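You operate a simulated robot arm through the tools that you are given. There is no shell and no other tool. Be economical: measure what you need, move in short steps, check, and stop when the job is done.

You run a simulated two-armed robot. Do the job below in one go: nothing can be reset, and whatever is moved stays where it is left.

## Task
Take the cap off the yellow jug and lay it down on the bench right of the vise. Close the small purple drawer. Take the purple sleeve and put it in the red tote. Put the grey bump stop on top of the small carton on the top of the steel table. Take the white bottle on the top of the steel table and put it away on the ledge over the wash bench. The order is free. Set down upright: white bottle.

It is judged by the outcome, as a careful person would: the job done as asked, and still so three seconds after it is handed in. It fails if anything else is knocked over, pushed out of place, dropped, spilled or broken. Lids that push on must go on centred and level and be pressed home; caps that screw on are set level and turned clockwise until they are tight.

## Robot
Two 7-joint arms with two-finger parallel grippers on one trunk, on a base that drives. Base frame: it is fixed to the floor where the robot stands at the start and does not move with it; the origin is under the middle of the robot, x ahead of it, y to its left, z up; the surface under the hand at the start is at about z = 930. Readings come in mm, rad, newtons and seconds.
The left shoulder is at the start at [50, 209, 1221], the right one opposite. With the tool pointing down near the work surface each hand reaches from about 280 to 920 mm from the robot's upright axis, wherever it stands, measured 20 degrees to its own side. Places, roughly: grey bump stop (5x4x3 cm) [-1500, 500, 800]; ledge over the wash bench (50x12 cm) [-1580, -1320, 1200]; purple sleeve (13x5x5 cm) [-1600, 600, 400]; red tote (49x24x11 cm) [-1200, -100, 800]; small carton [-1500, 1000, 750]; small purple drawer [-3300, 1800, 900]; white bottle [-1250, 500, 750]; yellow jug [750, 0, 1000]. Payload 4.4 kg a hand.
The TCP of each hand is the grasp point between the finger pads, 23 mm short of the fingertips. In the tool frame z runs along the fingers and y along their closing line. Largest opening 94 mm; finger width 38, thickness 10; the body of the gripper, 54 by 96 mm, starts 39 mm behind the TCP.
Orientation is that of the tool frame in the base frame, as a unit quaternion [w, x, y, z]. With the fingers straight down and closing along the base's y, the tool's x points along the base's -x, its y along +y and its z along -z.

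## Interface
- The arms move only by the tool apply_moves. It takes "left_steps", "right_steps" or both (then of equal length, played together; a hand with none holds still); each is text: rows parted by semicolons, each of 7 numbers parted by spaces: the finger opening in mm, from 0 to 94, then the shift along the tool's x, y, z in mm, then the turn, a rotation vector about the tool's x, y, z in rad. In form: gripper x y z wx wy wz; .... A call has 1 to 8 rows; each row is the pose to reach, as a shift and turn from the pose commanded when the call began, along the tool's axes at that moment. A row lasts 0.2 s, in which the tool goes at most 50 mm and 0.15 rad; a call with a longer step from one row to the next is refused whole, and so is a gripper value outside its range. Where a pose cannot be reached the arm comes as near as it can. A force on the tool above 40 N (or 10 N above the force at the start of the call, whichever is more), or a blocked arm, ends the call early, and 0.2 s more pass. Each finger travels about 108 mm/s and halts on what it meets, pressing with about 37 N; the grip force reading is that of the motor and also rises with nothing between the fingers. The clock runs only during rows and for 0.2 s after the last one: add rows that repeat a pose to give the fingers time. The reply holds the time, the measured pose of the TCP, the force on the tool along the base axes, the opening and the grip force, in the units named above and with some noise, with the torque about the TCP (base axes, N m) and any sound that the robot's microphone picked up.
- Cameras (640 x 400 px; columns grow to the right, rows downward): "scene" is now at [109.1, -79.1, 1394.7]; the picture's right is [-0.89, -0.45, 0.00], its down [-0.25, 0.49, -0.84] and it looks along [0.37, -0.75, -0.55] (base axes); focal length 214 px, centre (320, 200). "left" rides on the left gripper at [86, -16, -74] in its tool frame; the picture's right is [0.18, 0.98, 0.00], its down [-0.58, 0.11, -0.81] and it looks along [-0.79, 0.15, 0.59] (tool axes); focal length 243 px, centre (320, 200). "right" rides on the right gripper at [86, 16, -74] in its tool frame; the picture's right is [-0.18, 0.98, 0.00], its down [-0.58, -0.11, -0.81] and it looks along [-0.79, -0.15, 0.59] (tool axes); focal length 243 px, centre (320, 200). There is no depth. A picture from a camera that has moved, and an enlarged one, comes with that camera's place and axes in the base frame and with its lens.
- camera(camera): a new picture of that camera. The clock stands still meanwhile.
- move_column(by): slides the trunk up (or, below 0, down) by that many mm; the arms and the scene camera ride with it, the base frame stays. It gives what a move gives, with no picture.
- steer(legs): drives the robot by 1 to 6 legs, each [ahead, left, turn to the left] in mm, mm and rad, along the robot's own axes; the way and the turn of a leg run together, so that a leg with both is an arc; at most 1500 mm and 3.142 rad a leg. The arms and the cameras ride along, it lands a little off, and it stops where it bumps. It gives what a move gives.
- aim_head(pan, tilt): turns the head with the scene camera to pan (to the left, within 1.396 rad either way) and tilt (down, from -0.506 to 1.204), counted from straight ahead of the robot. It gives what a move gives.
- enlarge(camera, box): a new picture of the part [left, top, right, bottom] of that camera's present view, enlarged. The clock stands still meanwhile.
- hand_in(): hands the job in; it is judged then, once.

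Work in short steps. Places have to be worked out from the pictures, the camera data and where the tool is seen: move nearer, look again, correct. Check each grasp and each placing, and mend what went wrong. You have 165 turns and 118 pictures in all, those below and enlarged ones among them. Open the grippers and draw the arms clear of the work before you hand the job in, unless the task says otherwise; then end with one line.

The tools are called after "Call:" as a command line: name --argument value ..., lists and objects as JSON in quotes. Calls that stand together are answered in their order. apply_moves: Moves the arms, as the interface text tells. Its arguments: {"type":"object","properties":{"left_steps":{"type":"string"},"right_steps":{"type":"string"}},"required":[]} The other tools are called the same way: move_column (by) slides the trunk up or down; steer (legs) drives the base; aim_head (pan, tilt) turns the head that bears the scene camera; camera (camera) takes a picture; enlarge (camera, box) takes an enlarged picture of a part of a camera's view; hand_in () hands the job in.

At the start:

```text
time: 0.0
left_position: [680.0, 216.1, 1289.8]
left_orientation: [0.0, 0.001, 1.0, 0.0]
left_contact_force: [-0.1, 0.0, 0.6]
left_moment: [-0.02, 0.05, -0.05]
left_gripper_width: 93.9
left_grip_force: 0.0
right_position: [456.5, -228.5, 1303.5]
right_orientation: [0.0, 0.0, 1.0, -0.001]
right_contact_force: [0.3, 0.0, -0.4]
right_moment: [-0.02, 0.0, 0.03]
right_gripper_width: 94.3
right_grip_force: 0.1
trunk travel left (down, up): [-300.0, 263.0]
robot x, y, heading: [2.1, -1.0, 0.002]
head pan, tilt: [-1.107, 0.581]
```

scene: 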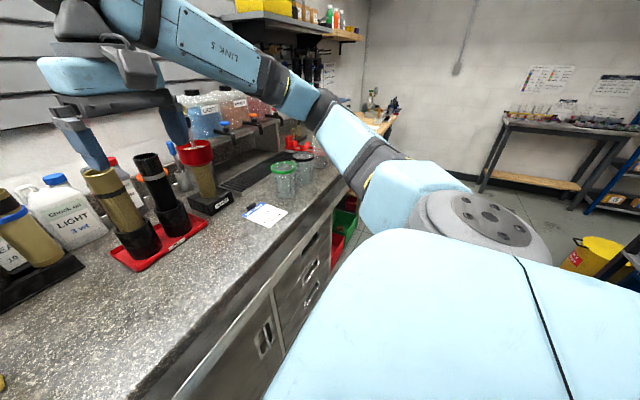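
right: 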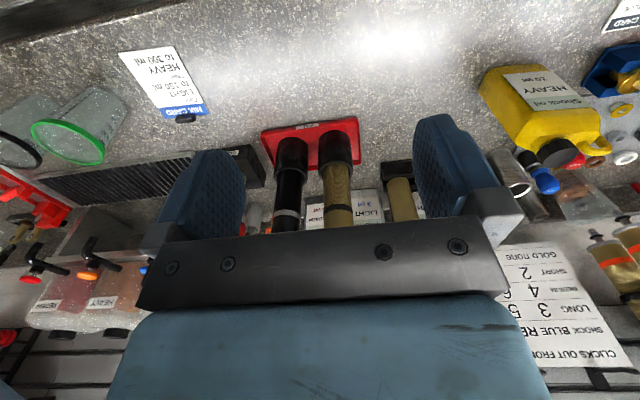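
left: 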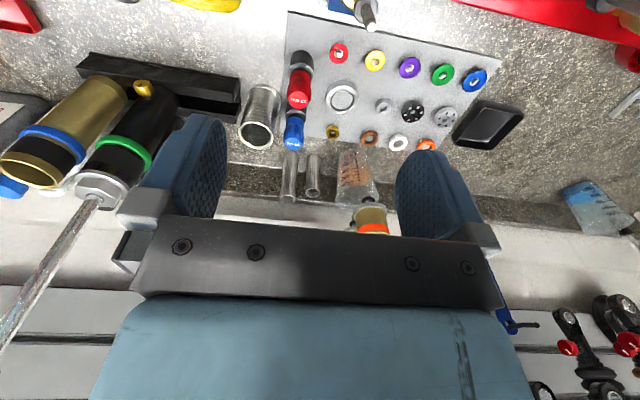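

I start by looking at the bench in front with the scene camera.

Call:
aim_head --pan 0 --tilt 0.6

Call:
camera --camera "scene"

```text
time: 1.3
left_position: [679.8, 216.3, 1289.7]
left_orientation: [-0.001, 0.0, 1.0, 0.0]
left_contact_force: [-0.4, -0.1, 0.9]
left_moment: [-0.02, 0.02, 0.01]
left_gripper_width: 94.2
left_grip_force: 0.1
right_position: [457.6, -229.4, 1302.9]
right_orientation: [0.0, -0.001, 1.0, 0.0]
right_contact_force: [0.2, -0.2, 0.4]
right_moment: [0.01, -0.03, -0.01]
right_gripper_width: 94.1
right_grip_force: 0.0
trunk travel left (down, up): [-300.0, 263.0]
robot x, y, heading: [-1.3, -3.4, -0.0]
head pan, tilt: [0.0, 0.6]
```

```text
114 pictures are left
camera scene: at [157.7, 0.4, 1393.0], right [0.0, -1.0, 0.0], down [-0.56, 0.0, -0.83], along [0.83, 0.0, -0.56], focal length 214 px, centre (320, 200)
```

scene: 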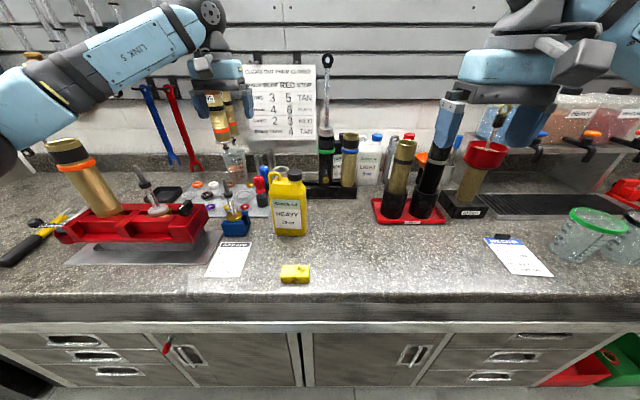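

The red vise is on the left, the jug ahead. I enlarge the jug and vise.

Call:
enlarge --camera "scene" --box '[180, 140, 340, 300]'

Call:
enlarge --camera "scene" --box '[0, 130, 240, 280]'

```text
2.50 times, centred on (260, 220) of scene
camera zoom: at [157.7, 0.4, 1393.0], right [0.0, -1.0, 0.0], down [-0.56, 0.0, -0.83], along [0.83, 0.0, -0.56], focal length 536 px, centre (470, 150)
```

zoom: 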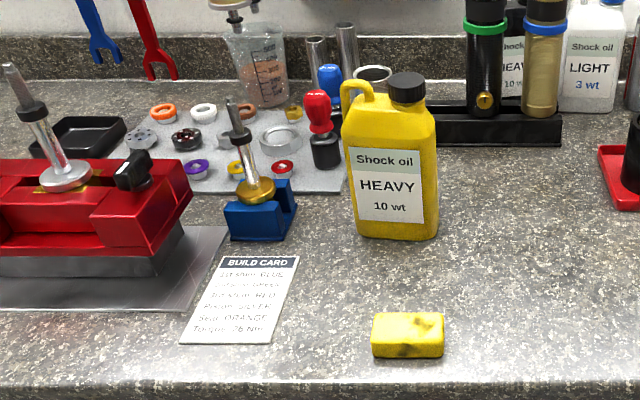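

```text
2.67 times, centred on (120, 205) of scene
camera zoom: at [157.7, 0.4, 1393.0], right [0.0, -1.0, 0.0], down [-0.56, 0.0, -0.83], along [0.83, 0.0, -0.56], focal length 572 px, centre (853, 187)
```

zoom: 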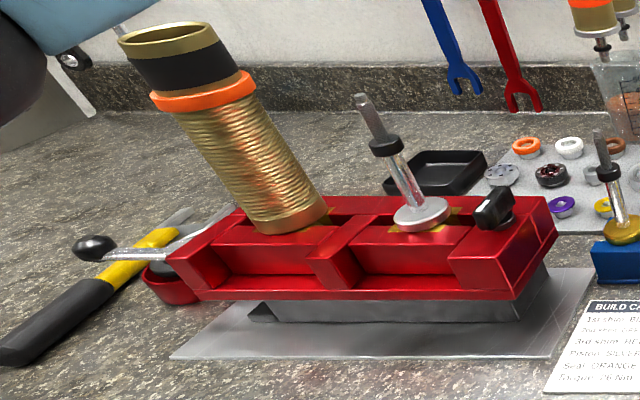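

The jug is at about (690, 90), cap at about (690, 70, 1118), and the clear bench right of the vise is near (600, 160). I plan to steady the jug from its right side with the right hand while the left unscrews, so I swing the right hand to point left with its camera on top.

Call:
apply_moves --right_steps "94 -5 0 5 -0.086 0.086 0.086; 94 -10 0 10 -0.172 0.172 0.172; 94 -15 0 15 -0.258 0.258 0.258; 94 -20 0 20 -0.344 0.344 0.344; 94 -25 0 25 -0.43 0.43 0.43; 94 -30 0 30 -0.516 0.516 0.516; 94 -35 0 35 -0.602 0.602 0.602; 94 -40 0 40 -0.688 0.688 0.688"

Call:
apply_moves --right_steps "94 0 0 0 -0.086 0.086 0.086; 94 0 0 0 -0.172 0.172 0.172; 94 0 0 0 -0.258 0.258 0.258; 94 0 0 0 -0.344 0.344 0.344; 94 0 0 0 -0.43 0.43 0.43; 94 0 0 0 -0.521 0.521 0.521; 94 0 0 0 -0.521 0.521 0.521"

Call:
camera --camera "right"

```text
time: 3.1
left_position: [681.4, 215.9, 1290.0]
left_orientation: [0.0, 0.0, 1.0, 0.0]
left_contact_force: [0.2, -0.8, 0.5]
left_moment: [-0.05, 0.0, -0.01]
left_gripper_width: 94.0
left_grip_force: 0.1
right_position: [496.9, -229.9, 1263.4]
right_orientation: [-0.325, 0.324, 0.827, 0.324]
right_contact_force: [0.1, -0.8, 0.1]
right_moment: [0.0, 0.03, -0.02]
right_gripper_width: 93.9
right_grip_force: 0.2
trunk travel left (down, up): [-300.0, 263.0]
robot x, y, heading: [-0.0, -0.8, -0.002]
head pan, tilt: [0.0, 0.6]
```

```text
refused: row 6 steps farther than a row can; nothing moved
```

```text
111 pictures are left
camera right: at [483.1, -248.4, 1376.6], right [0.84, 0.51, 0.18], down [0.52, -0.86, 0.0], along [0.15, 0.1, -0.98], focal length 243 px, centre (320, 200)
```

right: 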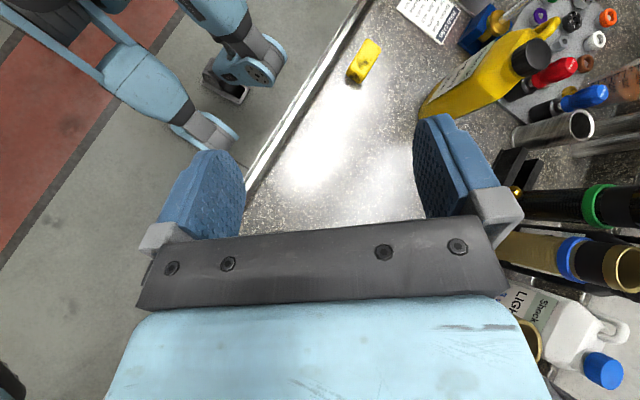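

Rotation works; I finish the turn (the last row was just slightly too long).

Call:
apply_moves --right_steps "94 0 0 0 -0.086 0.086 0.086; 94 0 0 0 -0.172 0.172 0.172; 94 0 0 0 -0.258 0.258 0.258; 94 0 0 0 -0.344 0.344 0.344; 94 0 0 0 -0.43 0.43 0.43; 94 0 0 0 -0.48 0.48 0.48; 94 0 0 0 -0.521 0.521 0.521"

Call:
camera --camera "right"

```text
time: 4.7
left_position: [680.9, 216.4, 1289.4]
left_orientation: [0.0, 0.0, 1.0, 0.0]
left_contact_force: [0.1, 0.3, 0.3]
left_moment: [-0.02, -0.03, 0.0]
left_gripper_width: 94.2
left_grip_force: 0.1
right_position: [497.2, -228.7, 1263.6]
right_orientation: [0.501, -0.5, -0.499, -0.5]
right_contact_force: [0.1, 0.1, 1.3]
right_moment: [-0.01, 0.01, -0.02]
right_gripper_width: 94.1
right_grip_force: 0.1
trunk travel left (down, up): [-300.0, 263.0]
robot x, y, heading: [-1.4, 0.9, -0.002]
head pan, tilt: [0.0, 0.6]
```

```text
110 pictures are left
camera right: at [512.5, -304.3, 1350.2], right [0.98, 0.0, -0.19], down [-0.11, -0.81, -0.58], along [-0.15, 0.59, -0.79], focal length 243 px, centre (320, 200)
```

right: 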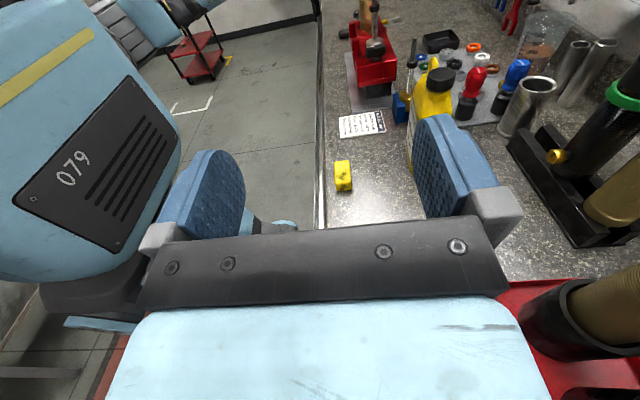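

I move the right hand nearer to see the jug's depth and position better.

Call:
apply_moves --right_steps "94 -25 25 20 0 0 0; 94 -50 50 40 0 0 0; 94 -75 75 60 0 0 0; 94 -100 95 80 0 0 0; 94 -100 95 80 0 0 0"

Call:
camera --camera "right"

Call:
camera --camera "scene"

```text
time: 5.9
left_position: [679.5, 216.0, 1289.8]
left_orientation: [0.001, 0.0, 1.0, 0.0]
left_contact_force: [0.1, -0.4, -0.6]
left_moment: [-0.04, -0.01, 0.02]
left_gripper_width: 94.2
left_grip_force: 0.2
right_position: [592.0, -150.1, 1163.1]
right_orientation: [-0.5, 0.5, 0.5, 0.5]
right_contact_force: [0.1, 0.2, 0.0]
right_moment: [0.03, 0.0, -0.03]
right_gripper_width: 93.9
right_grip_force: 0.0
trunk travel left (down, up): [-300.0, 263.0]
robot x, y, heading: [0.5, -0.2, -0.0]
head pan, tilt: [0.0, 0.6]
```

```text
109 pictures are left
camera right: at [606.5, -224.8, 1250.1], right [0.98, 0.0, -0.18], down [-0.11, -0.81, -0.58], along [-0.15, 0.59, -0.79], focal length 243 px, centre (320, 200)
```

right: 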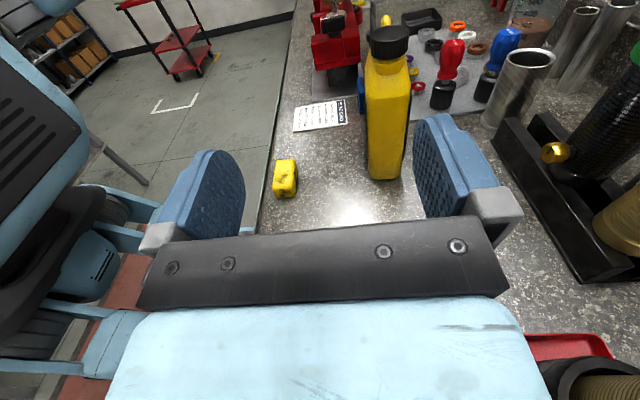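

```text
108 pictures are left
camera scene: at [157.1, 0.1, 1393.1], right [0.0, -1.0, 0.0], down [-0.56, 0.0, -0.83], along [0.83, 0.0, -0.56], focal length 214 px, centre (320, 200)
```

scene: 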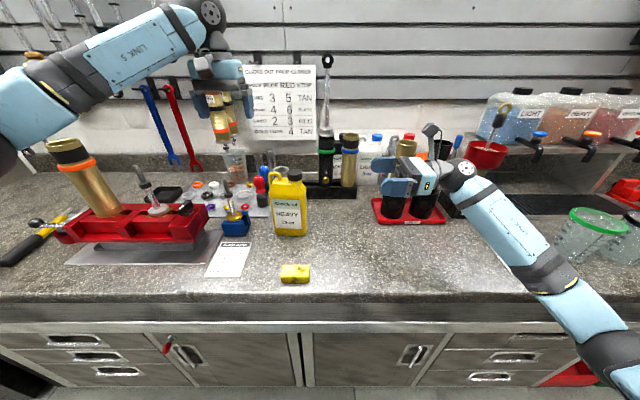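

Jug body spans x 628–684, right face y≈40, cap centre ≈(656, 66) with top z≈1138. I lower the right hand to the jug's right, then advance to straddle it.

Call:
apply_moves --right_steps "94 -38 16 0 0 0 0; 94 -76 32 0 0 0 0; 94 -114 48 0 0 0 0; 94 -150 64 5 0 0 0; 94 -150 64 45 0 0 0; 94 -150 64 85 0 0 0; 94 -150 64 110 0 0 0; 94 -150 64 110 0 0 0"

Call:
camera --camera "right"

Call:
camera --camera "scene"

```text
time: 7.9
left_position: [662.2, 208.6, 1299.0]
left_orientation: [0.009, 0.01, 1.0, -0.004]
left_contact_force: [0.0, 0.9, -2.0]
left_moment: [-0.09, 0.04, 0.02]
left_gripper_width: 94.2
left_grip_force: 0.1
right_position: [643.3, -66.4, 1030.0]
right_orientation: [-0.473, 0.51, 0.502, 0.515]
right_contact_force: [1.7, -0.6, 0.2]
right_moment: [0.01, -0.02, 0.03]
right_gripper_width: 94.0
right_grip_force: 0.1
trunk travel left (down, up): [-300.0, 263.0]
robot x, y, heading: [-3.0, -1.3, -0.019]
head pan, tilt: [0.0, 0.6]
stopped in row 8 (right hand): the arm was blocked; the commanded pose is now the measured one
```

```text
107 pictures are left
camera right: at [651.6, -140.5, 1119.2], right [0.99, -0.05, -0.15], down [-0.13, -0.81, -0.57], along [-0.09, 0.58, -0.81], focal length 243 px, centre (320, 200)
```

right: 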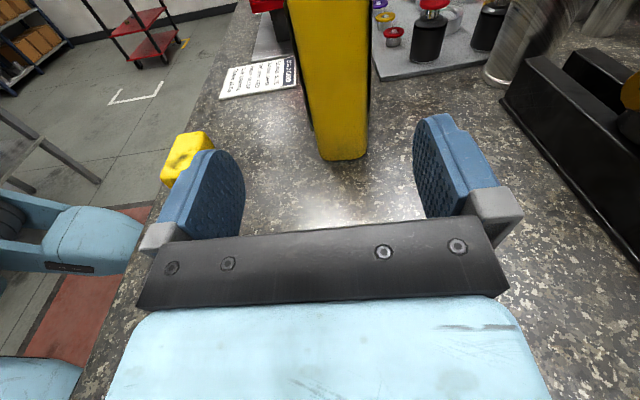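

```text
106 pictures are left
camera scene: at [131.8, 6.1, 1394.5], right [-0.02, -1.0, 0.01], down [-0.55, 0.01, -0.84], along [0.84, -0.02, -0.55], focal length 214 px, centre (320, 200)
```

scene: 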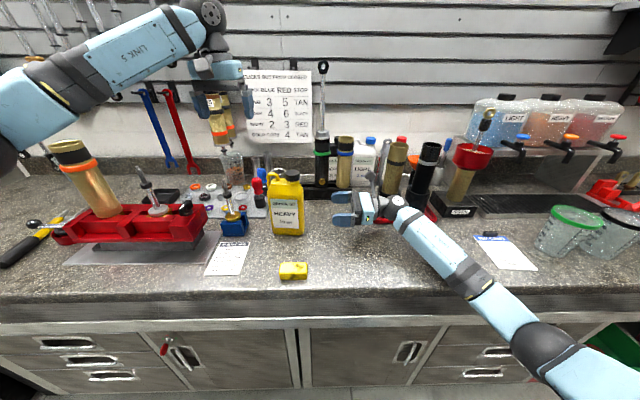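

The right forearm/elbow is probably pressing on the bench edge. I raise the trunk so the forearm comes in from higher.

Call:
apply_moves --right_steps "94 20 0 -10 0 0 0; 94 40 0 -20 0 0 0; 94 40 0 -20 0 0 0"

Call:
move_column --by 220

Call:
camera --camera "scene"

```text
time: 8.7
left_position: [683.3, 207.1, 1289.2]
left_orientation: [0.001, 0.007, 1.0, -0.002]
left_contact_force: [0.0, 0.4, 0.5]
left_moment: [-0.05, 0.01, -0.01]
left_gripper_width: 93.8
left_grip_force: 0.0
right_position: [659.6, -80.7, 1054.7]
right_orientation: [-0.487, 0.51, 0.497, 0.506]
right_contact_force: [-0.2, 0.4, 1.9]
right_moment: [-0.13, -0.02, -0.01]
right_gripper_width: 93.9
right_grip_force: 0.0
trunk travel left (down, up): [-300.0, 263.0]
robot x, y, heading: [4.1, -1.6, -0.017]
head pan, tilt: [0.0, 0.6]
```

```text
time: 11.1
left_position: [682.4, 204.7, 1509.0]
left_orientation: [0.0, 0.008, 1.0, 0.001]
left_contact_force: [0.3, -0.5, 0.4]
left_moment: [0.01, -0.02, 0.02]
left_gripper_width: 93.8
left_grip_force: 0.1
right_position: [659.2, -81.4, 1275.3]
right_orientation: [-0.486, 0.51, 0.495, 0.507]
right_contact_force: [0.4, -0.8, -1.0]
right_moment: [-0.02, 0.0, 0.0]
right_gripper_width: 94.1
right_grip_force: 0.1
trunk travel left (down, up): [-520.0, 43.0]
robot x, y, heading: [-2.6, -1.7, -0.014]
head pan, tilt: [0.0, 0.6]
```

```text
105 pictures are left
camera scene: at [157.0, -2.4, 1612.9], right [-0.02, -1.0, 0.0], down [-0.56, 0.01, -0.82], along [0.82, -0.01, -0.57], focal length 214 px, centre (320, 200)
```

scene: 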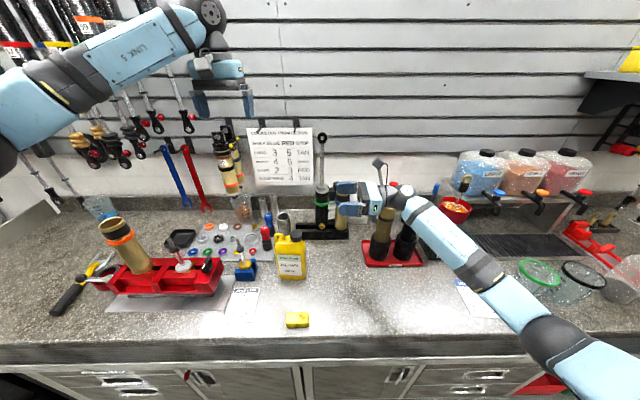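

I lower the right hand to about z 1015 at the jug's right side, correcting the small yaw.

Call:
apply_moves --right_steps "94 -50 0 0 0.035 0 0; 94 -100 0 0 0.035 0 0; 94 -150 0 0 0.035 0 0; 94 -200 -2 0 0.035 0 0; 94 -230 -2 0 0.035 0 0; 94 -258 -2 0 0.035 0 0; 94 -258 -2 0 0.035 0 0"

Call:
camera --camera "right"

```text
time: 12.7
left_position: [682.6, 204.5, 1509.5]
left_orientation: [0.0, 0.009, 1.0, 0.001]
left_contact_force: [-0.4, -0.2, 0.5]
left_moment: [0.0, 0.01, 0.0]
left_gripper_width: 94.0
left_grip_force: 0.3
right_position: [657.5, -86.7, 1017.1]
right_orientation: [-0.495, 0.501, 0.505, 0.498]
right_contact_force: [-0.4, 0.6, -0.7]
right_moment: [0.01, 0.0, -0.05]
right_gripper_width: 94.1
right_grip_force: 0.0
trunk travel left (down, up): [-520.0, 43.0]
robot x, y, heading: [0.6, 0.5, -0.02]
head pan, tilt: [0.0, 0.6]
```

```text
104 pictures are left
camera right: at [672.8, -159.8, 1104.8], right [0.98, 0.0, -0.18], down [-0.1, -0.81, -0.57], along [-0.14, 0.58, -0.8], focal length 243 px, centre (320, 200)
```

right: 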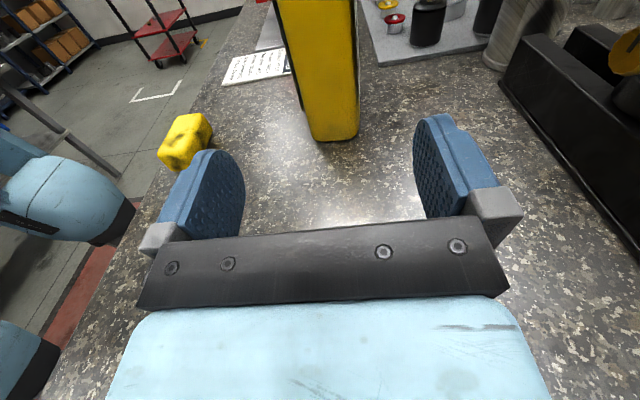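

Jug spans x≈631–683, centred with my hand at 657.5. I advance 149 mm.

Call:
apply_moves --right_steps "94 0 0 40 0 0 0; 94 0 0 80 0 0 0; 94 0 0 115 0 0 0; 94 0 0 145 0 0 0; 94 0 0 145 0 0 0"

Call:
camera --camera "right"

```text
time: 13.9
left_position: [682.7, 204.3, 1510.3]
left_orientation: [0.0, 0.008, 1.0, 0.0]
left_contact_force: [0.4, -1.0, -0.6]
left_moment: [-0.01, 0.0, 0.01]
left_gripper_width: 94.0
left_grip_force: 0.1
right_position: [658.5, 57.7, 1015.1]
right_orientation: [-0.496, 0.501, 0.505, 0.498]
right_contact_force: [-0.4, 0.0, -0.3]
right_moment: [0.0, 0.02, -0.03]
right_gripper_width: 93.9
right_grip_force: 0.0
trunk travel left (down, up): [-520.0, 43.0]
robot x, y, heading: [-1.5, 2.8, -0.013]
head pan, tilt: [0.0, 0.6]
```

```text
103 pictures are left
camera right: at [673.2, -14.7, 1102.8], right [0.98, 0.0, -0.18], down [-0.1, -0.81, -0.57], along [-0.14, 0.58, -0.8], focal length 243 px, centre (320, 200)
```

right: 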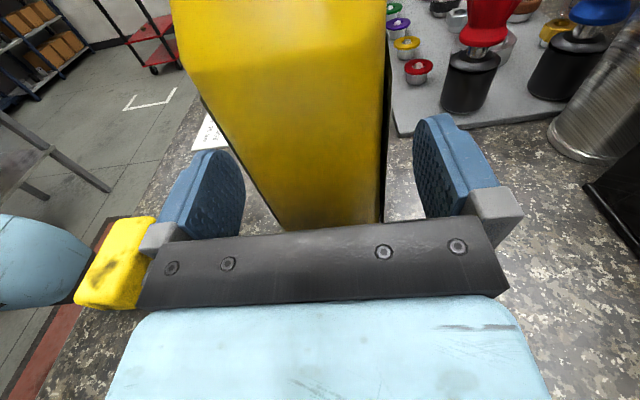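

The jug is between the fingers; I close on it.

Call:
apply_moves --right_steps "75 0 0 0 0 0 0; 60 0 0 0 0 0 0; 50 0 0 0 0 0 0; 45 0 0 0 0 0 0; 45 0 0 0 0 0 0"

```text
time: 15.1
left_position: [681.5, 205.6, 1509.4]
left_orientation: [0.0, 0.008, 1.0, 0.0]
left_contact_force: [0.2, 0.6, 0.2]
left_moment: [-0.02, 0.02, 0.04]
left_gripper_width: 94.1
left_grip_force: 0.1
right_position: [658.8, 60.6, 1015.2]
right_orientation: [-0.496, 0.501, 0.506, 0.498]
right_contact_force: [3.0, 1.0, 0.9]
right_moment: [0.1, -0.03, -0.07]
right_gripper_width: 55.9
right_grip_force: 37.5
trunk travel left (down, up): [-520.0, 43.0]
robot x, y, heading: [-5.3, -0.6, -0.014]
head pan, tilt: [0.0, 0.6]
```

Jug gripped at 55.9 mm. Now the left hand goes above the cap for a close look.

Call:
apply_moves --left_steps "94 5 -25 20 0 0 0; 94 10 -50 55 0 0 0; 94 15 -75 95 0 0 0; 94 20 -100 135 0 0 0; 94 26 -120 175 0 0 0; 94 26 -139 215 0 0 0; 94 26 -139 255 0 0 0; 94 26 -139 255 0 0 0"

Call:
camera --camera "left"

Call:
enlarge --camera "scene" --box '[220, 170, 380, 300]'

```text
time: 16.9
left_position: [654.5, 67.2, 1254.4]
left_orientation: [0.0, 0.007, 1.0, 0.001]
left_contact_force: [-0.1, 0.6, 0.9]
left_moment: [0.04, 0.0, -0.01]
left_gripper_width: 94.0
left_grip_force: 0.1
right_position: [658.3, 60.5, 1015.8]
right_orientation: [-0.496, 0.501, 0.505, 0.499]
right_contact_force: [0.2, 0.9, 2.9]
right_moment: [0.07, 0.22, -0.05]
right_gripper_width: 55.9
right_grip_force: 37.0
trunk travel left (down, up): [-520.0, 43.0]
robot x, y, heading: [-2.2, -0.7, -0.015]
head pan, tilt: [0.0, 0.6]
```

```text
102 pictures are left
camera left: at [566.9, 51.9, 1327.7], right [-0.17, 0.99, 0.0], down [0.58, 0.1, 0.81], along [0.79, 0.14, -0.59], focal length 243 px, centre (320, 200)
```

left: 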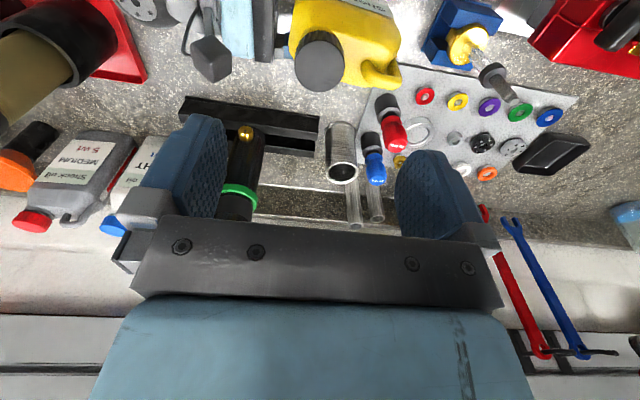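

```text
3.08 times, centred on (300, 235) of scene
camera zoom: at [156.7, -2.5, 1613.0], right [-0.02, -1.0, 0.0], down [-0.56, 0.01, -0.83], along [0.83, -0.01, -0.56], focal length 660 px, centre (382, 92)
```

zoom: 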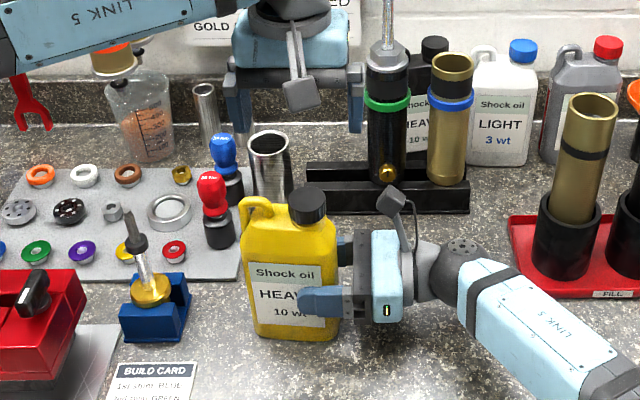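

Cap estimated at (654, 68, top ≈1140). I descend to z≈1178 (tips just above the cap) and look again.

Call:
apply_moves --left_steps "94 0 0 40 0 0 0; 94 0 1 76 0 0 0; 94 0 1 76 0 0 0"

Call:
camera --camera "left"

Call:
enlarge --camera "scene" --box '[250, 190, 350, 290]'

```text
time: 17.7
left_position: [654.8, 67.0, 1178.3]
left_orientation: [0.0, 0.008, 1.0, -0.001]
left_contact_force: [1.1, 0.1, -0.5]
left_moment: [0.03, 0.01, 0.01]
left_gripper_width: 94.0
left_grip_force: 0.1
right_position: [658.5, 59.5, 1016.2]
right_orientation: [-0.495, 0.502, 0.504, 0.499]
right_contact_force: [-1.4, 0.9, 2.3]
right_moment: [-0.02, 0.27, -0.06]
right_gripper_width: 55.6
right_grip_force: 37.0
trunk travel left (down, up): [-520.0, 43.0]
robot x, y, heading: [-0.6, -2.6, -0.016]
head pan, tilt: [0.0, 0.6]
```

```text
100 pictures are left
camera left: at [567.1, 52.5, 1251.9], right [-0.17, 0.99, 0.0], down [0.58, 0.1, 0.81], along [0.8, 0.14, -0.59], focal length 243 px, centre (320, 200)
```

left: 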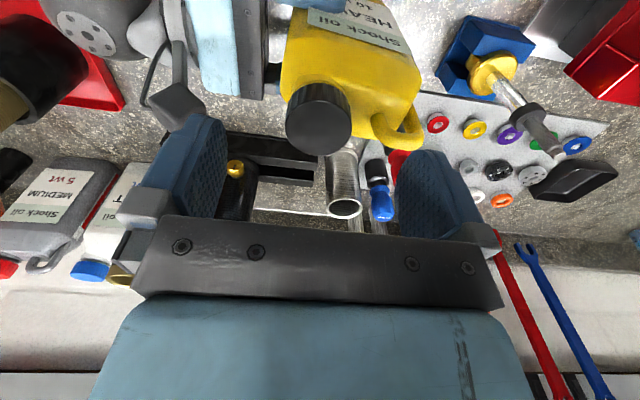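

```text
4.00 times, centred on (300, 240) of scene
camera zoom: at [156.5, -2.4, 1613.0], right [-0.02, -1.0, 0.0], down [-0.56, 0.01, -0.83], along [0.83, -0.01, -0.56], focal length 858 px, centre (400, 40)
```

zoom: 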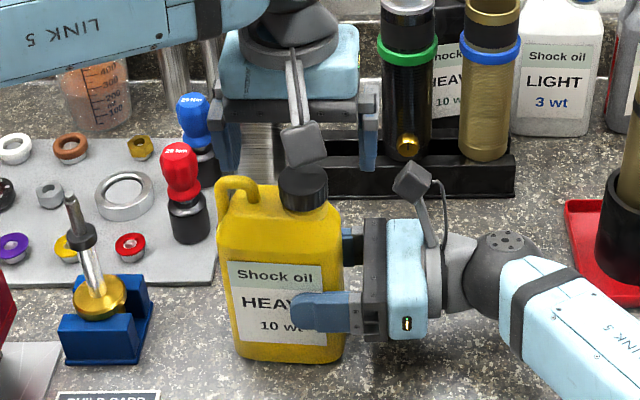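

Cap near (655, 70, top ≈1133). I pre-turn the left hand clockwise by 0.6 rad and lower to z≈1143.

Call:
apply_moves --left_steps "94 0 3 0 0 0 0.15; 94 0 3 5 0 0 0.3; 94 0 3 10 0 0 0.45; 94 0 3 18 0 0 0.6; 94 0 3 26 0 0 0.6; 94 0 3 35 0 0 0.6; 94 0 3 35 0 0 0.6"

Call:
camera --camera "left"

Call:
enlarge --camera "scene" --box '[270, 190, 350, 250]'

```text
time: 19.3
left_position: [654.1, 70.7, 1143.4]
left_orientation: [-0.001, 0.303, 0.953, 0.0]
left_contact_force: [-0.1, 0.0, 0.8]
left_moment: [-0.01, 0.01, 0.01]
left_gripper_width: 93.9
left_grip_force: 0.1
right_position: [659.1, 60.1, 1016.0]
right_orientation: [-0.495, 0.502, 0.504, 0.499]
right_contact_force: [-0.9, 0.1, 1.3]
right_moment: [-0.07, 0.25, -0.04]
right_gripper_width: 55.6
right_grip_force: 37.1
trunk travel left (down, up): [-520.0, 43.0]
robot x, y, heading: [-2.5, -1.3, -0.022]
head pan, tilt: [0.0, 0.6]
```

```text
98 pictures are left
camera left: at [574.1, 107.1, 1217.0], right [0.42, 0.91, 0.0], down [0.54, -0.25, 0.81], along [0.73, -0.34, -0.59], focal length 243 px, centre (320, 200)
```

left: 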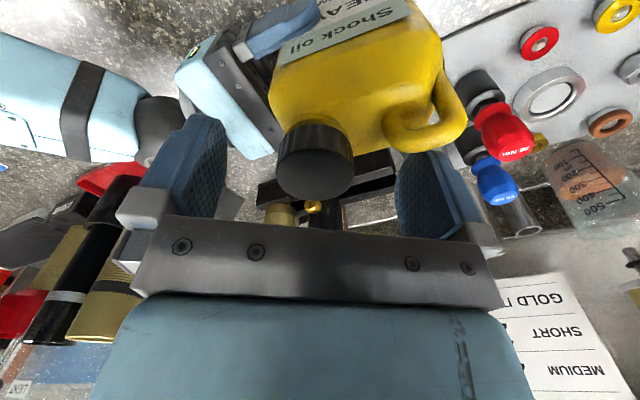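

```text
6.67 times, centred on (310, 220) of scene
camera zoom: at [156.6, -2.4, 1613.0], right [-0.02, -1.0, 0.0], down [-0.56, 0.01, -0.83], along [0.83, -0.01, -0.56], focal length 1430 px, centre (387, 67)
```

zoom: 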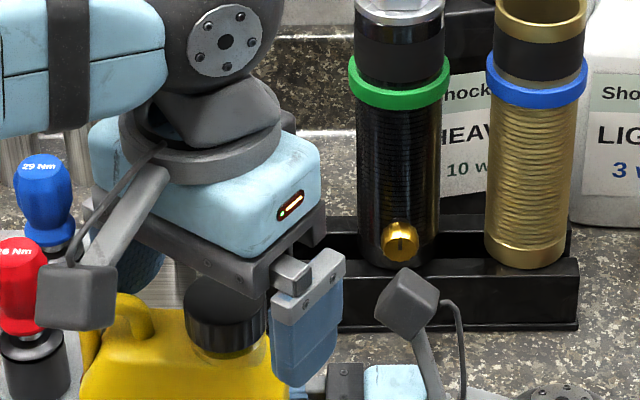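

Cap sits between the fingers, around (657, 66), top ≈1130. I nudge, lower 13 mm and close gently.

Call:
apply_moves --left_steps "94 -4 -1.5 7 0 0 0; 94 -4 -1.5 13 0 0 0; 75 -4 -1.5 13 0 0 0; 55 -4 -1.5 13 0 0 0; 40 -4 -1.5 13 0 0 0; 34 -4 -1.5 13 0 0 0; 34 -4 -1.5 13 0 0 0"

Call:
enlarge --camera "scene" --box '[250, 190, 350, 290]'

```text
time: 20.8
left_position: [656.3, 67.1, 1133.8]
left_orientation: [0.003, 0.302, 0.953, 0.0]
left_contact_force: [-7.5, -0.7, 8.7]
left_moment: [0.25, 0.09, -0.01]
left_gripper_width: 38.1
left_grip_force: 4.2
right_position: [657.0, 60.8, 1016.3]
right_orientation: [-0.495, 0.502, 0.505, 0.498]
right_contact_force: [2.7, 4.1, 2.4]
right_moment: [-0.37, 1.34, -0.13]
right_gripper_width: 54.6
right_grip_force: 37.1
trunk travel left (down, up): [-520.0, 43.0]
robot x, y, heading: [-0.7, -0.2, -0.015]
head pan, tilt: [0.0, 0.6]
stopped in row 7 (left hand): the force on the tool passed its limit at 41 N (the readings are from after the stop); the commanded pose is now the measured one
```

```text
4.00 times, centred on (300, 240) of scene
camera zoom: at [154.8, -2.5, 1612.9], right [-0.02, -1.0, 0.0], down [-0.56, 0.01, -0.83], along [0.83, -0.01, -0.56], focal length 858 px, centre (400, 40)
```

zoom: 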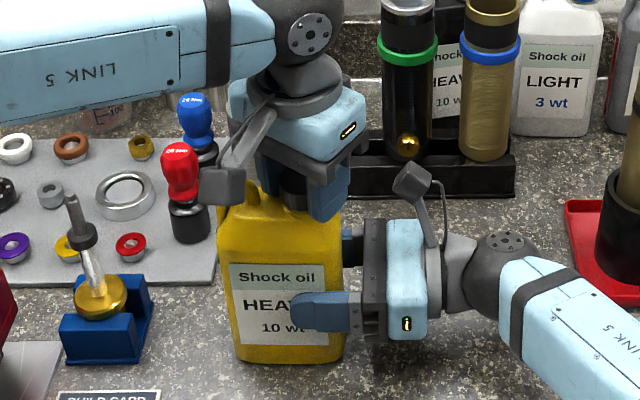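

The fingers met the cap (38 mm) but the stop relaxed the grip. I lift 2 mm and close again.

Call:
apply_moves --left_steps "37 0 0 -2 0 0 0; 33 0 0 -2 0 0 0; 30 0 0 -2 0 0 0; 30 0 0 -2 0 0 0"

```text
time: 21.8
left_position: [657.6, 67.4, 1134.0]
left_orientation: [0.002, 0.302, 0.953, -0.001]
left_contact_force: [-6.5, -8.5, -4.1]
left_moment: [-0.12, 0.03, -0.02]
left_gripper_width: 37.2
left_grip_force: 36.6
right_position: [658.1, 60.3, 1014.7]
right_orientation: [-0.494, 0.502, 0.506, 0.498]
right_contact_force: [0.9, 10.0, 10.8]
right_moment: [-0.66, 1.27, 0.0]
right_gripper_width: 54.3
right_grip_force: 37.3
trunk travel left (down, up): [-520.0, 43.0]
robot x, y, heading: [-0.6, -0.5, -0.014]
head pan, tilt: [0.0, 0.6]
```

Cap gripped with full force. I turn counter-clockwise (negative about tool z) 0.6 rad to test.

Call:
apply_moves --left_steps "30 0 0 0 0 0 -0.14; 30 0 0 0 0 0 -0.28; 30 0 0 0 0 0 -0.42; 30 0 0 -0.3 0 0 -0.56; 30 0 0 -0.3 0 0 -0.56"

Call:
enlarge --camera "scene" --box '[250, 190, 350, 290]'

```text
time: 23.0
left_position: [657.4, 66.6, 1135.5]
left_orientation: [0.001, 0.027, 1.0, -0.001]
left_contact_force: [-9.2, -10.7, -2.7]
left_moment: [-0.05, 0.1, 0.0]
left_gripper_width: 37.2
left_grip_force: 37.1
right_position: [657.9, 61.3, 1015.7]
right_orientation: [-0.495, 0.501, 0.506, 0.498]
right_contact_force: [8.3, 15.9, 12.6]
right_moment: [0.09, 1.27, -0.22]
right_gripper_width: 54.6
right_grip_force: 36.2
trunk travel left (down, up): [-520.0, 43.0]
robot x, y, heading: [-1.6, -1.2, -0.016]
head pan, tilt: [0.0, 0.6]
```

```text
4.00 times, centred on (300, 240) of scene
camera zoom: at [155.6, -1.9, 1613.2], right [-0.02, -1.0, 0.0], down [-0.56, 0.01, -0.83], along [0.83, -0.01, -0.56], focal length 858 px, centre (400, 40)
```

zoom: 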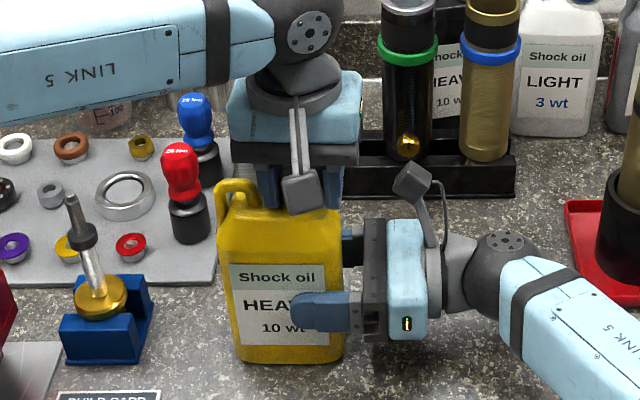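

It turns freely with the jug staying put. I continue the turn another 1.12 rad.

Call:
apply_moves --left_steps "30 0 0 0 0 0 -0.14; 30 0 0 0 0 0 -0.28; 30 0 0 0 0 0 -0.42; 30 0 0 0 0 0 -0.56; 30 0 0 -0.3 0 0 -0.7; 30 0 0 -0.3 0 0 -0.84; 30 0 0 -0.5 0 0 -0.98; 30 0 0 -0.5 0 0 -1.12"

Call:
apply_moves --left_steps "30 0 0 0 0 0 -0.14; 30 0 0 0 0 0 -0.28; 30 0 0 0 0 0 -0.42; 30 0 0 0 0 0 -0.56; 30 0 0 -0.3 0 0 -0.7; 30 0 0 -0.5 0 0 -0.84"

```text
time: 24.8
left_position: [657.0, 66.4, 1135.8]
left_orientation: [0.001, -0.509, 0.861, -0.002]
left_contact_force: [-6.5, -9.6, -2.9]
left_moment: [0.1, -0.01, -0.01]
left_gripper_width: 37.0
left_grip_force: 36.8
right_position: [657.1, 60.0, 1014.6]
right_orientation: [-0.495, 0.501, 0.506, 0.498]
right_contact_force: [9.9, 15.3, 18.4]
right_moment: [0.28, 0.68, -0.46]
right_gripper_width: 54.5
right_grip_force: 36.7
trunk travel left (down, up): [-520.0, 43.0]
robot x, y, heading: [1.2, -0.8, -0.019]
head pan, tilt: [0.0, 0.6]
```

```text
time: 26.2
left_position: [657.5, 66.9, 1135.6]
left_orientation: [-0.001, 0.816, -0.578, 0.002]
left_contact_force: [-8.7, -6.5, -0.7]
left_moment: [0.01, 0.13, 0.01]
left_gripper_width: 37.1
left_grip_force: 36.9
right_position: [657.1, 58.3, 1015.1]
right_orientation: [-0.495, 0.502, 0.506, 0.498]
right_contact_force: [13.2, 12.9, 18.4]
right_moment: [0.84, 1.08, -0.51]
right_gripper_width: 54.5
right_grip_force: 36.9
trunk travel left (down, up): [-520.0, 43.0]
robot x, y, heading: [0.6, -0.7, -0.016]
head pan, tilt: [0.0, 0.6]
```

Turned ~2.5 rad so far. I try lifting 5 mm to see whether the cap is free.

Call:
apply_moves --left_steps "30 0 0 -2 0 0 0; 30 0 0 -5 0 0 0; 30 0 0 -5 0 0 0"

Call:
enlarge --camera "scene" --box '[250, 190, 350, 290]'

```text
time: 27.0
left_position: [657.6, 68.9, 1137.4]
left_orientation: [0.0, 0.815, -0.58, 0.0]
left_contact_force: [-3.2, -3.6, -35.9]
left_moment: [-0.5, -0.2, 0.02]
left_gripper_width: 37.1
left_grip_force: 37.1
right_position: [658.9, 59.6, 1014.4]
right_orientation: [-0.496, 0.501, 0.505, 0.498]
right_contact_force: [2.9, 3.6, 31.4]
right_moment: [0.46, 0.72, 0.04]
right_gripper_width: 54.7
right_grip_force: 36.7
trunk travel left (down, up): [-520.0, 43.0]
robot x, y, heading: [2.0, -1.9, -0.018]
head pan, tilt: [0.0, 0.6]
```

```text
4.00 times, centred on (300, 240) of scene
camera zoom: at [157.4, -2.2, 1612.7], right [-0.02, -1.0, 0.0], down [-0.57, 0.01, -0.82], along [0.82, -0.01, -0.57], focal length 858 px, centre (400, 40)
```

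zoom: 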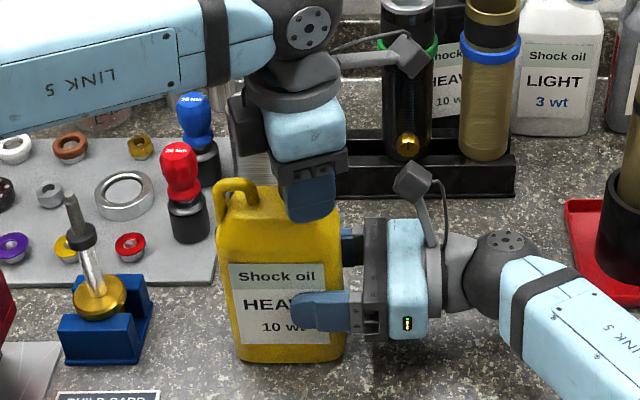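

Still threaded (36 N). I release the pull and keep turning.

Call:
apply_moves --left_steps "30 0 0 4 0 0 -0.14; 30 0 0 4 0 0 -0.28; 30 0 0 4 0 0 -0.42; 30 0 0 3.7 0 0 -0.56; 30 0 0 3.7 0 0 -0.7; 30 0 0 3.5 0 0 -0.84; 30 0 0 3.5 0 0 -0.98; 30 0 0 3.5 0 0 -1.12"

Call:
enlarge --camera "scene" --box '[250, 170, 370, 290]'

```text
time: 28.8
left_position: [657.2, 66.6, 1138.4]
left_orientation: [0.001, 0.998, -0.056, 0.002]
left_contact_force: [-16.4, -0.7, -3.6]
left_moment: [0.05, 0.44, -0.02]
left_gripper_width: 37.1
left_grip_force: 36.8
right_position: [658.6, 59.2, 1015.0]
right_orientation: [-0.495, 0.502, 0.505, 0.497]
right_contact_force: [21.5, -1.2, 15.5]
right_moment: [1.15, 1.07, -0.62]
right_gripper_width: 54.7
right_grip_force: 36.6
trunk travel left (down, up): [-520.0, 43.0]
robot x, y, heading: [-5.2, 1.6, -0.016]
head pan, tilt: [0.0, 0.6]
```

```text
3.33 times, centred on (310, 230) of scene
camera zoom: at [156.1, -2.8, 1613.1], right [-0.02, -1.0, 0.0], down [-0.56, 0.01, -0.83], along [0.83, -0.01, -0.56], focal length 715 px, centre (353, 100)
```

zoom: 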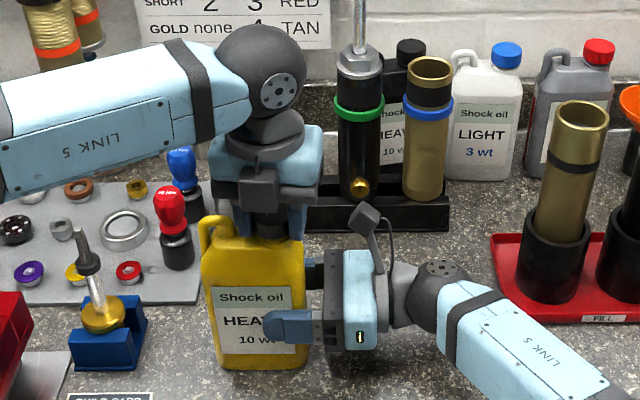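

z has risen to 1138, so it is unscrewing. I continue another 1.1 rad.

Call:
apply_moves --left_steps "30 0 0 0 0 0 -0.14; 30 0 0 0 0 0 -0.28; 30 0 0 0 0 0 -0.42; 30 0 0 -0.3 0 0 -0.56; 30 0 0 -0.5 0 0 -0.7; 30 0 0 -0.5 0 0 -0.84; 30 0 0 -0.8 0 0 -0.98; 30 0 0 -0.8 0 0 -1.12"

Call:
apply_moves --left_steps "30 0 0 -2 0 0 0; 30 0 0 -5 0 0 0; 30 0 0 -5 0 0 0"

```text
time: 30.6
left_position: [659.2, 68.1, 1138.3]
left_orientation: [0.001, 0.875, 0.483, 0.002]
left_contact_force: [-7.6, -0.5, -1.9]
left_moment: [0.0, 0.06, -0.07]
left_gripper_width: 37.2
left_grip_force: 36.5
right_position: [657.0, 60.0, 1015.1]
right_orientation: [-0.495, 0.501, 0.506, 0.497]
right_contact_force: [8.0, -1.3, 10.6]
right_moment: [0.55, 0.81, -0.11]
right_gripper_width: 54.5
right_grip_force: 36.8
trunk travel left (down, up): [-520.0, 43.0]
robot x, y, heading: [-1.0, -0.4, -0.018]
head pan, tilt: [0.0, 0.6]
```

```text
time: 31.4
left_position: [657.7, 66.5, 1143.9]
left_orientation: [0.001, 0.876, 0.482, 0.002]
left_contact_force: [0.0, -0.2, -0.1]
left_moment: [0.01, 0.0, 0.04]
left_gripper_width: 37.0
left_grip_force: 37.6
right_position: [657.7, 59.9, 1014.3]
right_orientation: [-0.496, 0.502, 0.504, 0.498]
right_contact_force: [-0.8, -2.3, 6.7]
right_moment: [0.58, 0.37, 0.1]
right_gripper_width: 54.3
right_grip_force: 36.8
trunk travel left (down, up): [-520.0, 43.0]
robot x, y, heading: [-1.6, 1.3, -0.013]
head pan, tilt: [0.0, 0.6]
```

The cap is free. I lift it 70 mm straight up, check, then carry it over to (575, 165) while turning to close along x.

Call:
apply_moves --left_steps "30 0 0 -30 0 0 0; 30 0 0 -70 0 0 0; 30 10 -31 -70 0 0 -0.14; 30 20 -61 -70 0 0 -0.28; 30 29 -92 -70 0 0 -0.42; 30 38 -122 -70 0 0 -0.57; 30 38 -122 -70 0 0 -0.57"

Call:
camera --camera "scene"

Call:
camera --camera "left"

```text
time: 33.0
left_position: [576.3, 163.3, 1214.1]
left_orientation: [0.002, 0.705, 0.709, 0.002]
left_contact_force: [0.3, -0.4, -1.2]
left_moment: [0.02, 0.03, -0.03]
left_gripper_width: 37.2
left_grip_force: 37.1
right_position: [656.5, 58.7, 1015.1]
right_orientation: [-0.496, 0.502, 0.504, 0.498]
right_contact_force: [-2.4, 0.5, 2.2]
right_moment: [0.36, 0.37, 0.17]
right_gripper_width: 54.5
right_grip_force: 36.9
trunk travel left (down, up): [-520.0, 43.0]
robot x, y, heading: [1.1, 0.1, -0.013]
head pan, tilt: [0.0, 0.6]
```

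```text
92 pictures are left
camera scene: at [156.9, -3.3, 1612.9], right [-0.02, -1.0, 0.0], down [-0.56, 0.01, -0.83], along [0.82, -0.01, -0.56], focal length 214 px, centre (320, 200)
```

scene: 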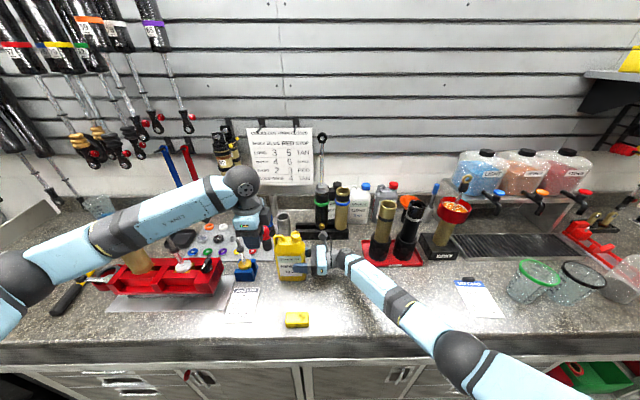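

```text
91 pictures are left
camera left: at [558.5, 250.3, 1286.6], right [0.98, 0.19, 0.0], down [0.11, -0.58, 0.81], along [0.15, -0.79, -0.59], focal length 243 px, centre (320, 200)
```

left: 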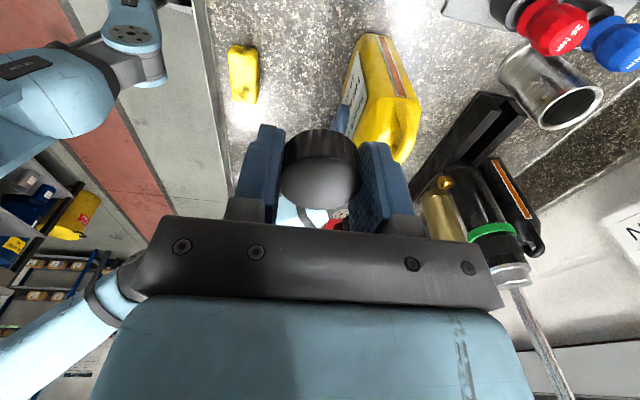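

Cap held level. I lower toward the bench at (576, 163), the last part slowly.

Call:
apply_moves --left_steps "30 0 0 45 0 0 0; 30 0 0 90 0 0 0; 30 0 0 135 0 0 0; 30 0 0 180 0 0 0; 30 0 0 215 0 0 0; 30 0 0 235 0 0 0; 30 0 0 235 0 0 0"

Call:
enlarge --camera "scene" --box '[200, 180, 360, 340]'

```text
time: 34.6
left_position: [577.9, 163.5, 977.9]
left_orientation: [0.002, 0.706, 0.708, 0.001]
left_contact_force: [0.3, -0.3, 0.4]
left_moment: [-0.02, -0.01, -0.02]
left_gripper_width: 37.1
left_grip_force: 36.7
right_position: [658.4, 58.4, 1013.9]
right_orientation: [-0.495, 0.502, 0.505, 0.498]
right_contact_force: [-2.4, 0.1, 0.6]
right_moment: [0.22, 0.34, 0.15]
right_gripper_width: 54.4
right_grip_force: 36.8
trunk travel left (down, up): [-520.0, 43.0]
robot x, y, heading: [-1.4, 3.0, -0.018]
head pan, tilt: [0.0, 0.6]
```

```text
2.50 times, centred on (280, 260) of scene
camera zoom: at [156.4, -2.5, 1613.0], right [-0.02, -1.0, 0.0], down [-0.56, 0.01, -0.83], along [0.83, -0.01, -0.56], focal length 536 px, centre (420, 50)
```

zoom: 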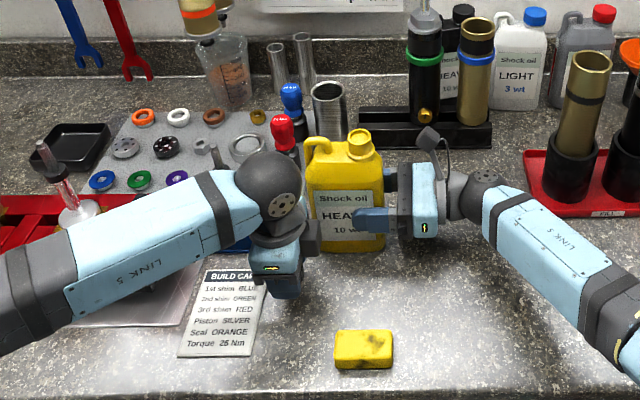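

Clear of things. Now I creep down until contact.

Call:
apply_moves --left_steps "30 0 0 5 0 0 0; 30 0 0 10 0 0 0; 30 0 0 14 0 0 0; 30 0 0 17 0 0 0; 30 0 0 20 0 0 0; 30 0 0 20 0 0 0"

Call:
camera --camera "left"

```text
time: 36.0
left_position: [576.2, 163.2, 958.1]
left_orientation: [0.002, 0.706, 0.709, 0.001]
left_contact_force: [-0.1, -0.5, -0.6]
left_moment: [0.03, -0.01, 0.03]
left_gripper_width: 36.9
left_grip_force: 37.1
right_position: [657.4, 60.0, 1014.8]
right_orientation: [-0.495, 0.502, 0.505, 0.498]
right_contact_force: [-1.9, -0.2, 0.2]
right_moment: [0.16, 0.32, 0.16]
right_gripper_width: 54.4
right_grip_force: 36.7
trunk travel left (down, up): [-520.0, 43.0]
robot x, y, heading: [0.5, -0.8, -0.017]
head pan, tilt: [0.0, 0.6]
```

```text
89 pictures are left
camera left: at [559.1, 250.4, 1031.5], right [0.98, 0.19, 0.0], down [0.11, -0.58, 0.81], along [0.15, -0.79, -0.59], focal length 243 px, centre (320, 200)
```

left: 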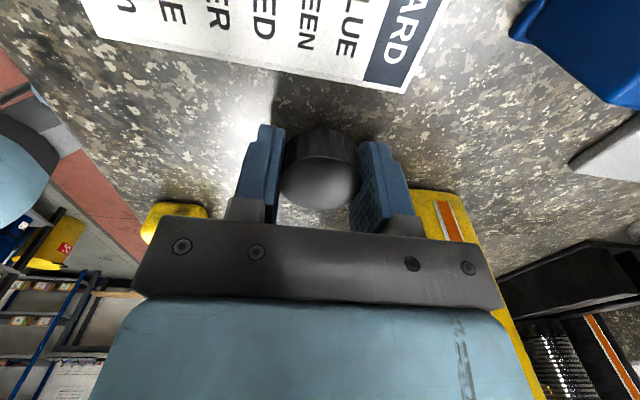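

Still above the bench; a few millimetres further down.

Call:
apply_moves --left_steps "30 0 0 2 0 0 0; 30 0 0 4 0 0 0; 30 0 0 5 0 0 0; 30 0 0 5 0 0 0"

```text
time: 37.0
left_position: [577.4, 163.9, 953.0]
left_orientation: [0.002, 0.706, 0.708, 0.001]
left_contact_force: [-0.2, -0.1, 2.0]
left_moment: [0.06, 0.05, 0.04]
left_gripper_width: 36.8
left_grip_force: 36.9
right_position: [657.1, 59.2, 1014.0]
right_orientation: [-0.494, 0.503, 0.504, 0.498]
right_contact_force: [-1.2, -0.7, -0.6]
right_moment: [0.2, 0.26, 0.11]
right_gripper_width: 54.6
right_grip_force: 37.2
trunk travel left (down, up): [-520.0, 43.0]
robot x, y, heading: [-2.1, 2.2, -0.014]
head pan, tilt: [0.0, 0.6]
```

Light contact begins. One more mm, then I open gently.

Call:
apply_moves --left_steps "30 0 0 1 0 0 0; 36 0 0 1 0 0 0; 42 0 0 1 0 0 0; 52 0 0 1 0 0 0; 60 0 0 1 0 0 0; 60 0 0 -25 0 0 0; 60 0 0 -60 0 0 0; 60 0 0 -100 0 0 0"

Call:
camera --camera "left"

```text
time: 38.8
left_position: [576.4, 165.9, 1052.1]
left_orientation: [0.0, 0.706, 0.709, 0.0]
left_contact_force: [-0.3, -0.2, 0.0]
left_moment: [-0.03, 0.0, 0.0]
left_gripper_width: 60.1
left_grip_force: 0.2
right_position: [657.5, 59.8, 1014.1]
right_orientation: [-0.495, 0.502, 0.505, 0.498]
right_contact_force: [0.9, -1.4, 0.1]
right_moment: [0.1, 0.08, -0.04]
right_gripper_width: 54.6
right_grip_force: 37.8
trunk travel left (down, up): [-520.0, 43.0]
robot x, y, heading: [1.2, -2.8, -0.015]
head pan, tilt: [0.0, 0.6]
```

```text
88 pictures are left
camera left: at [558.4, 251.5, 1126.1], right [0.98, 0.19, 0.0], down [0.11, -0.58, 0.81], along [0.15, -0.79, -0.59], focal length 243 px, centre (320, 200)
```

left: 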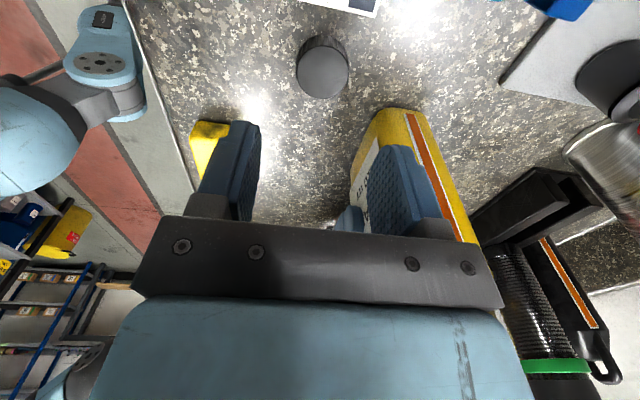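

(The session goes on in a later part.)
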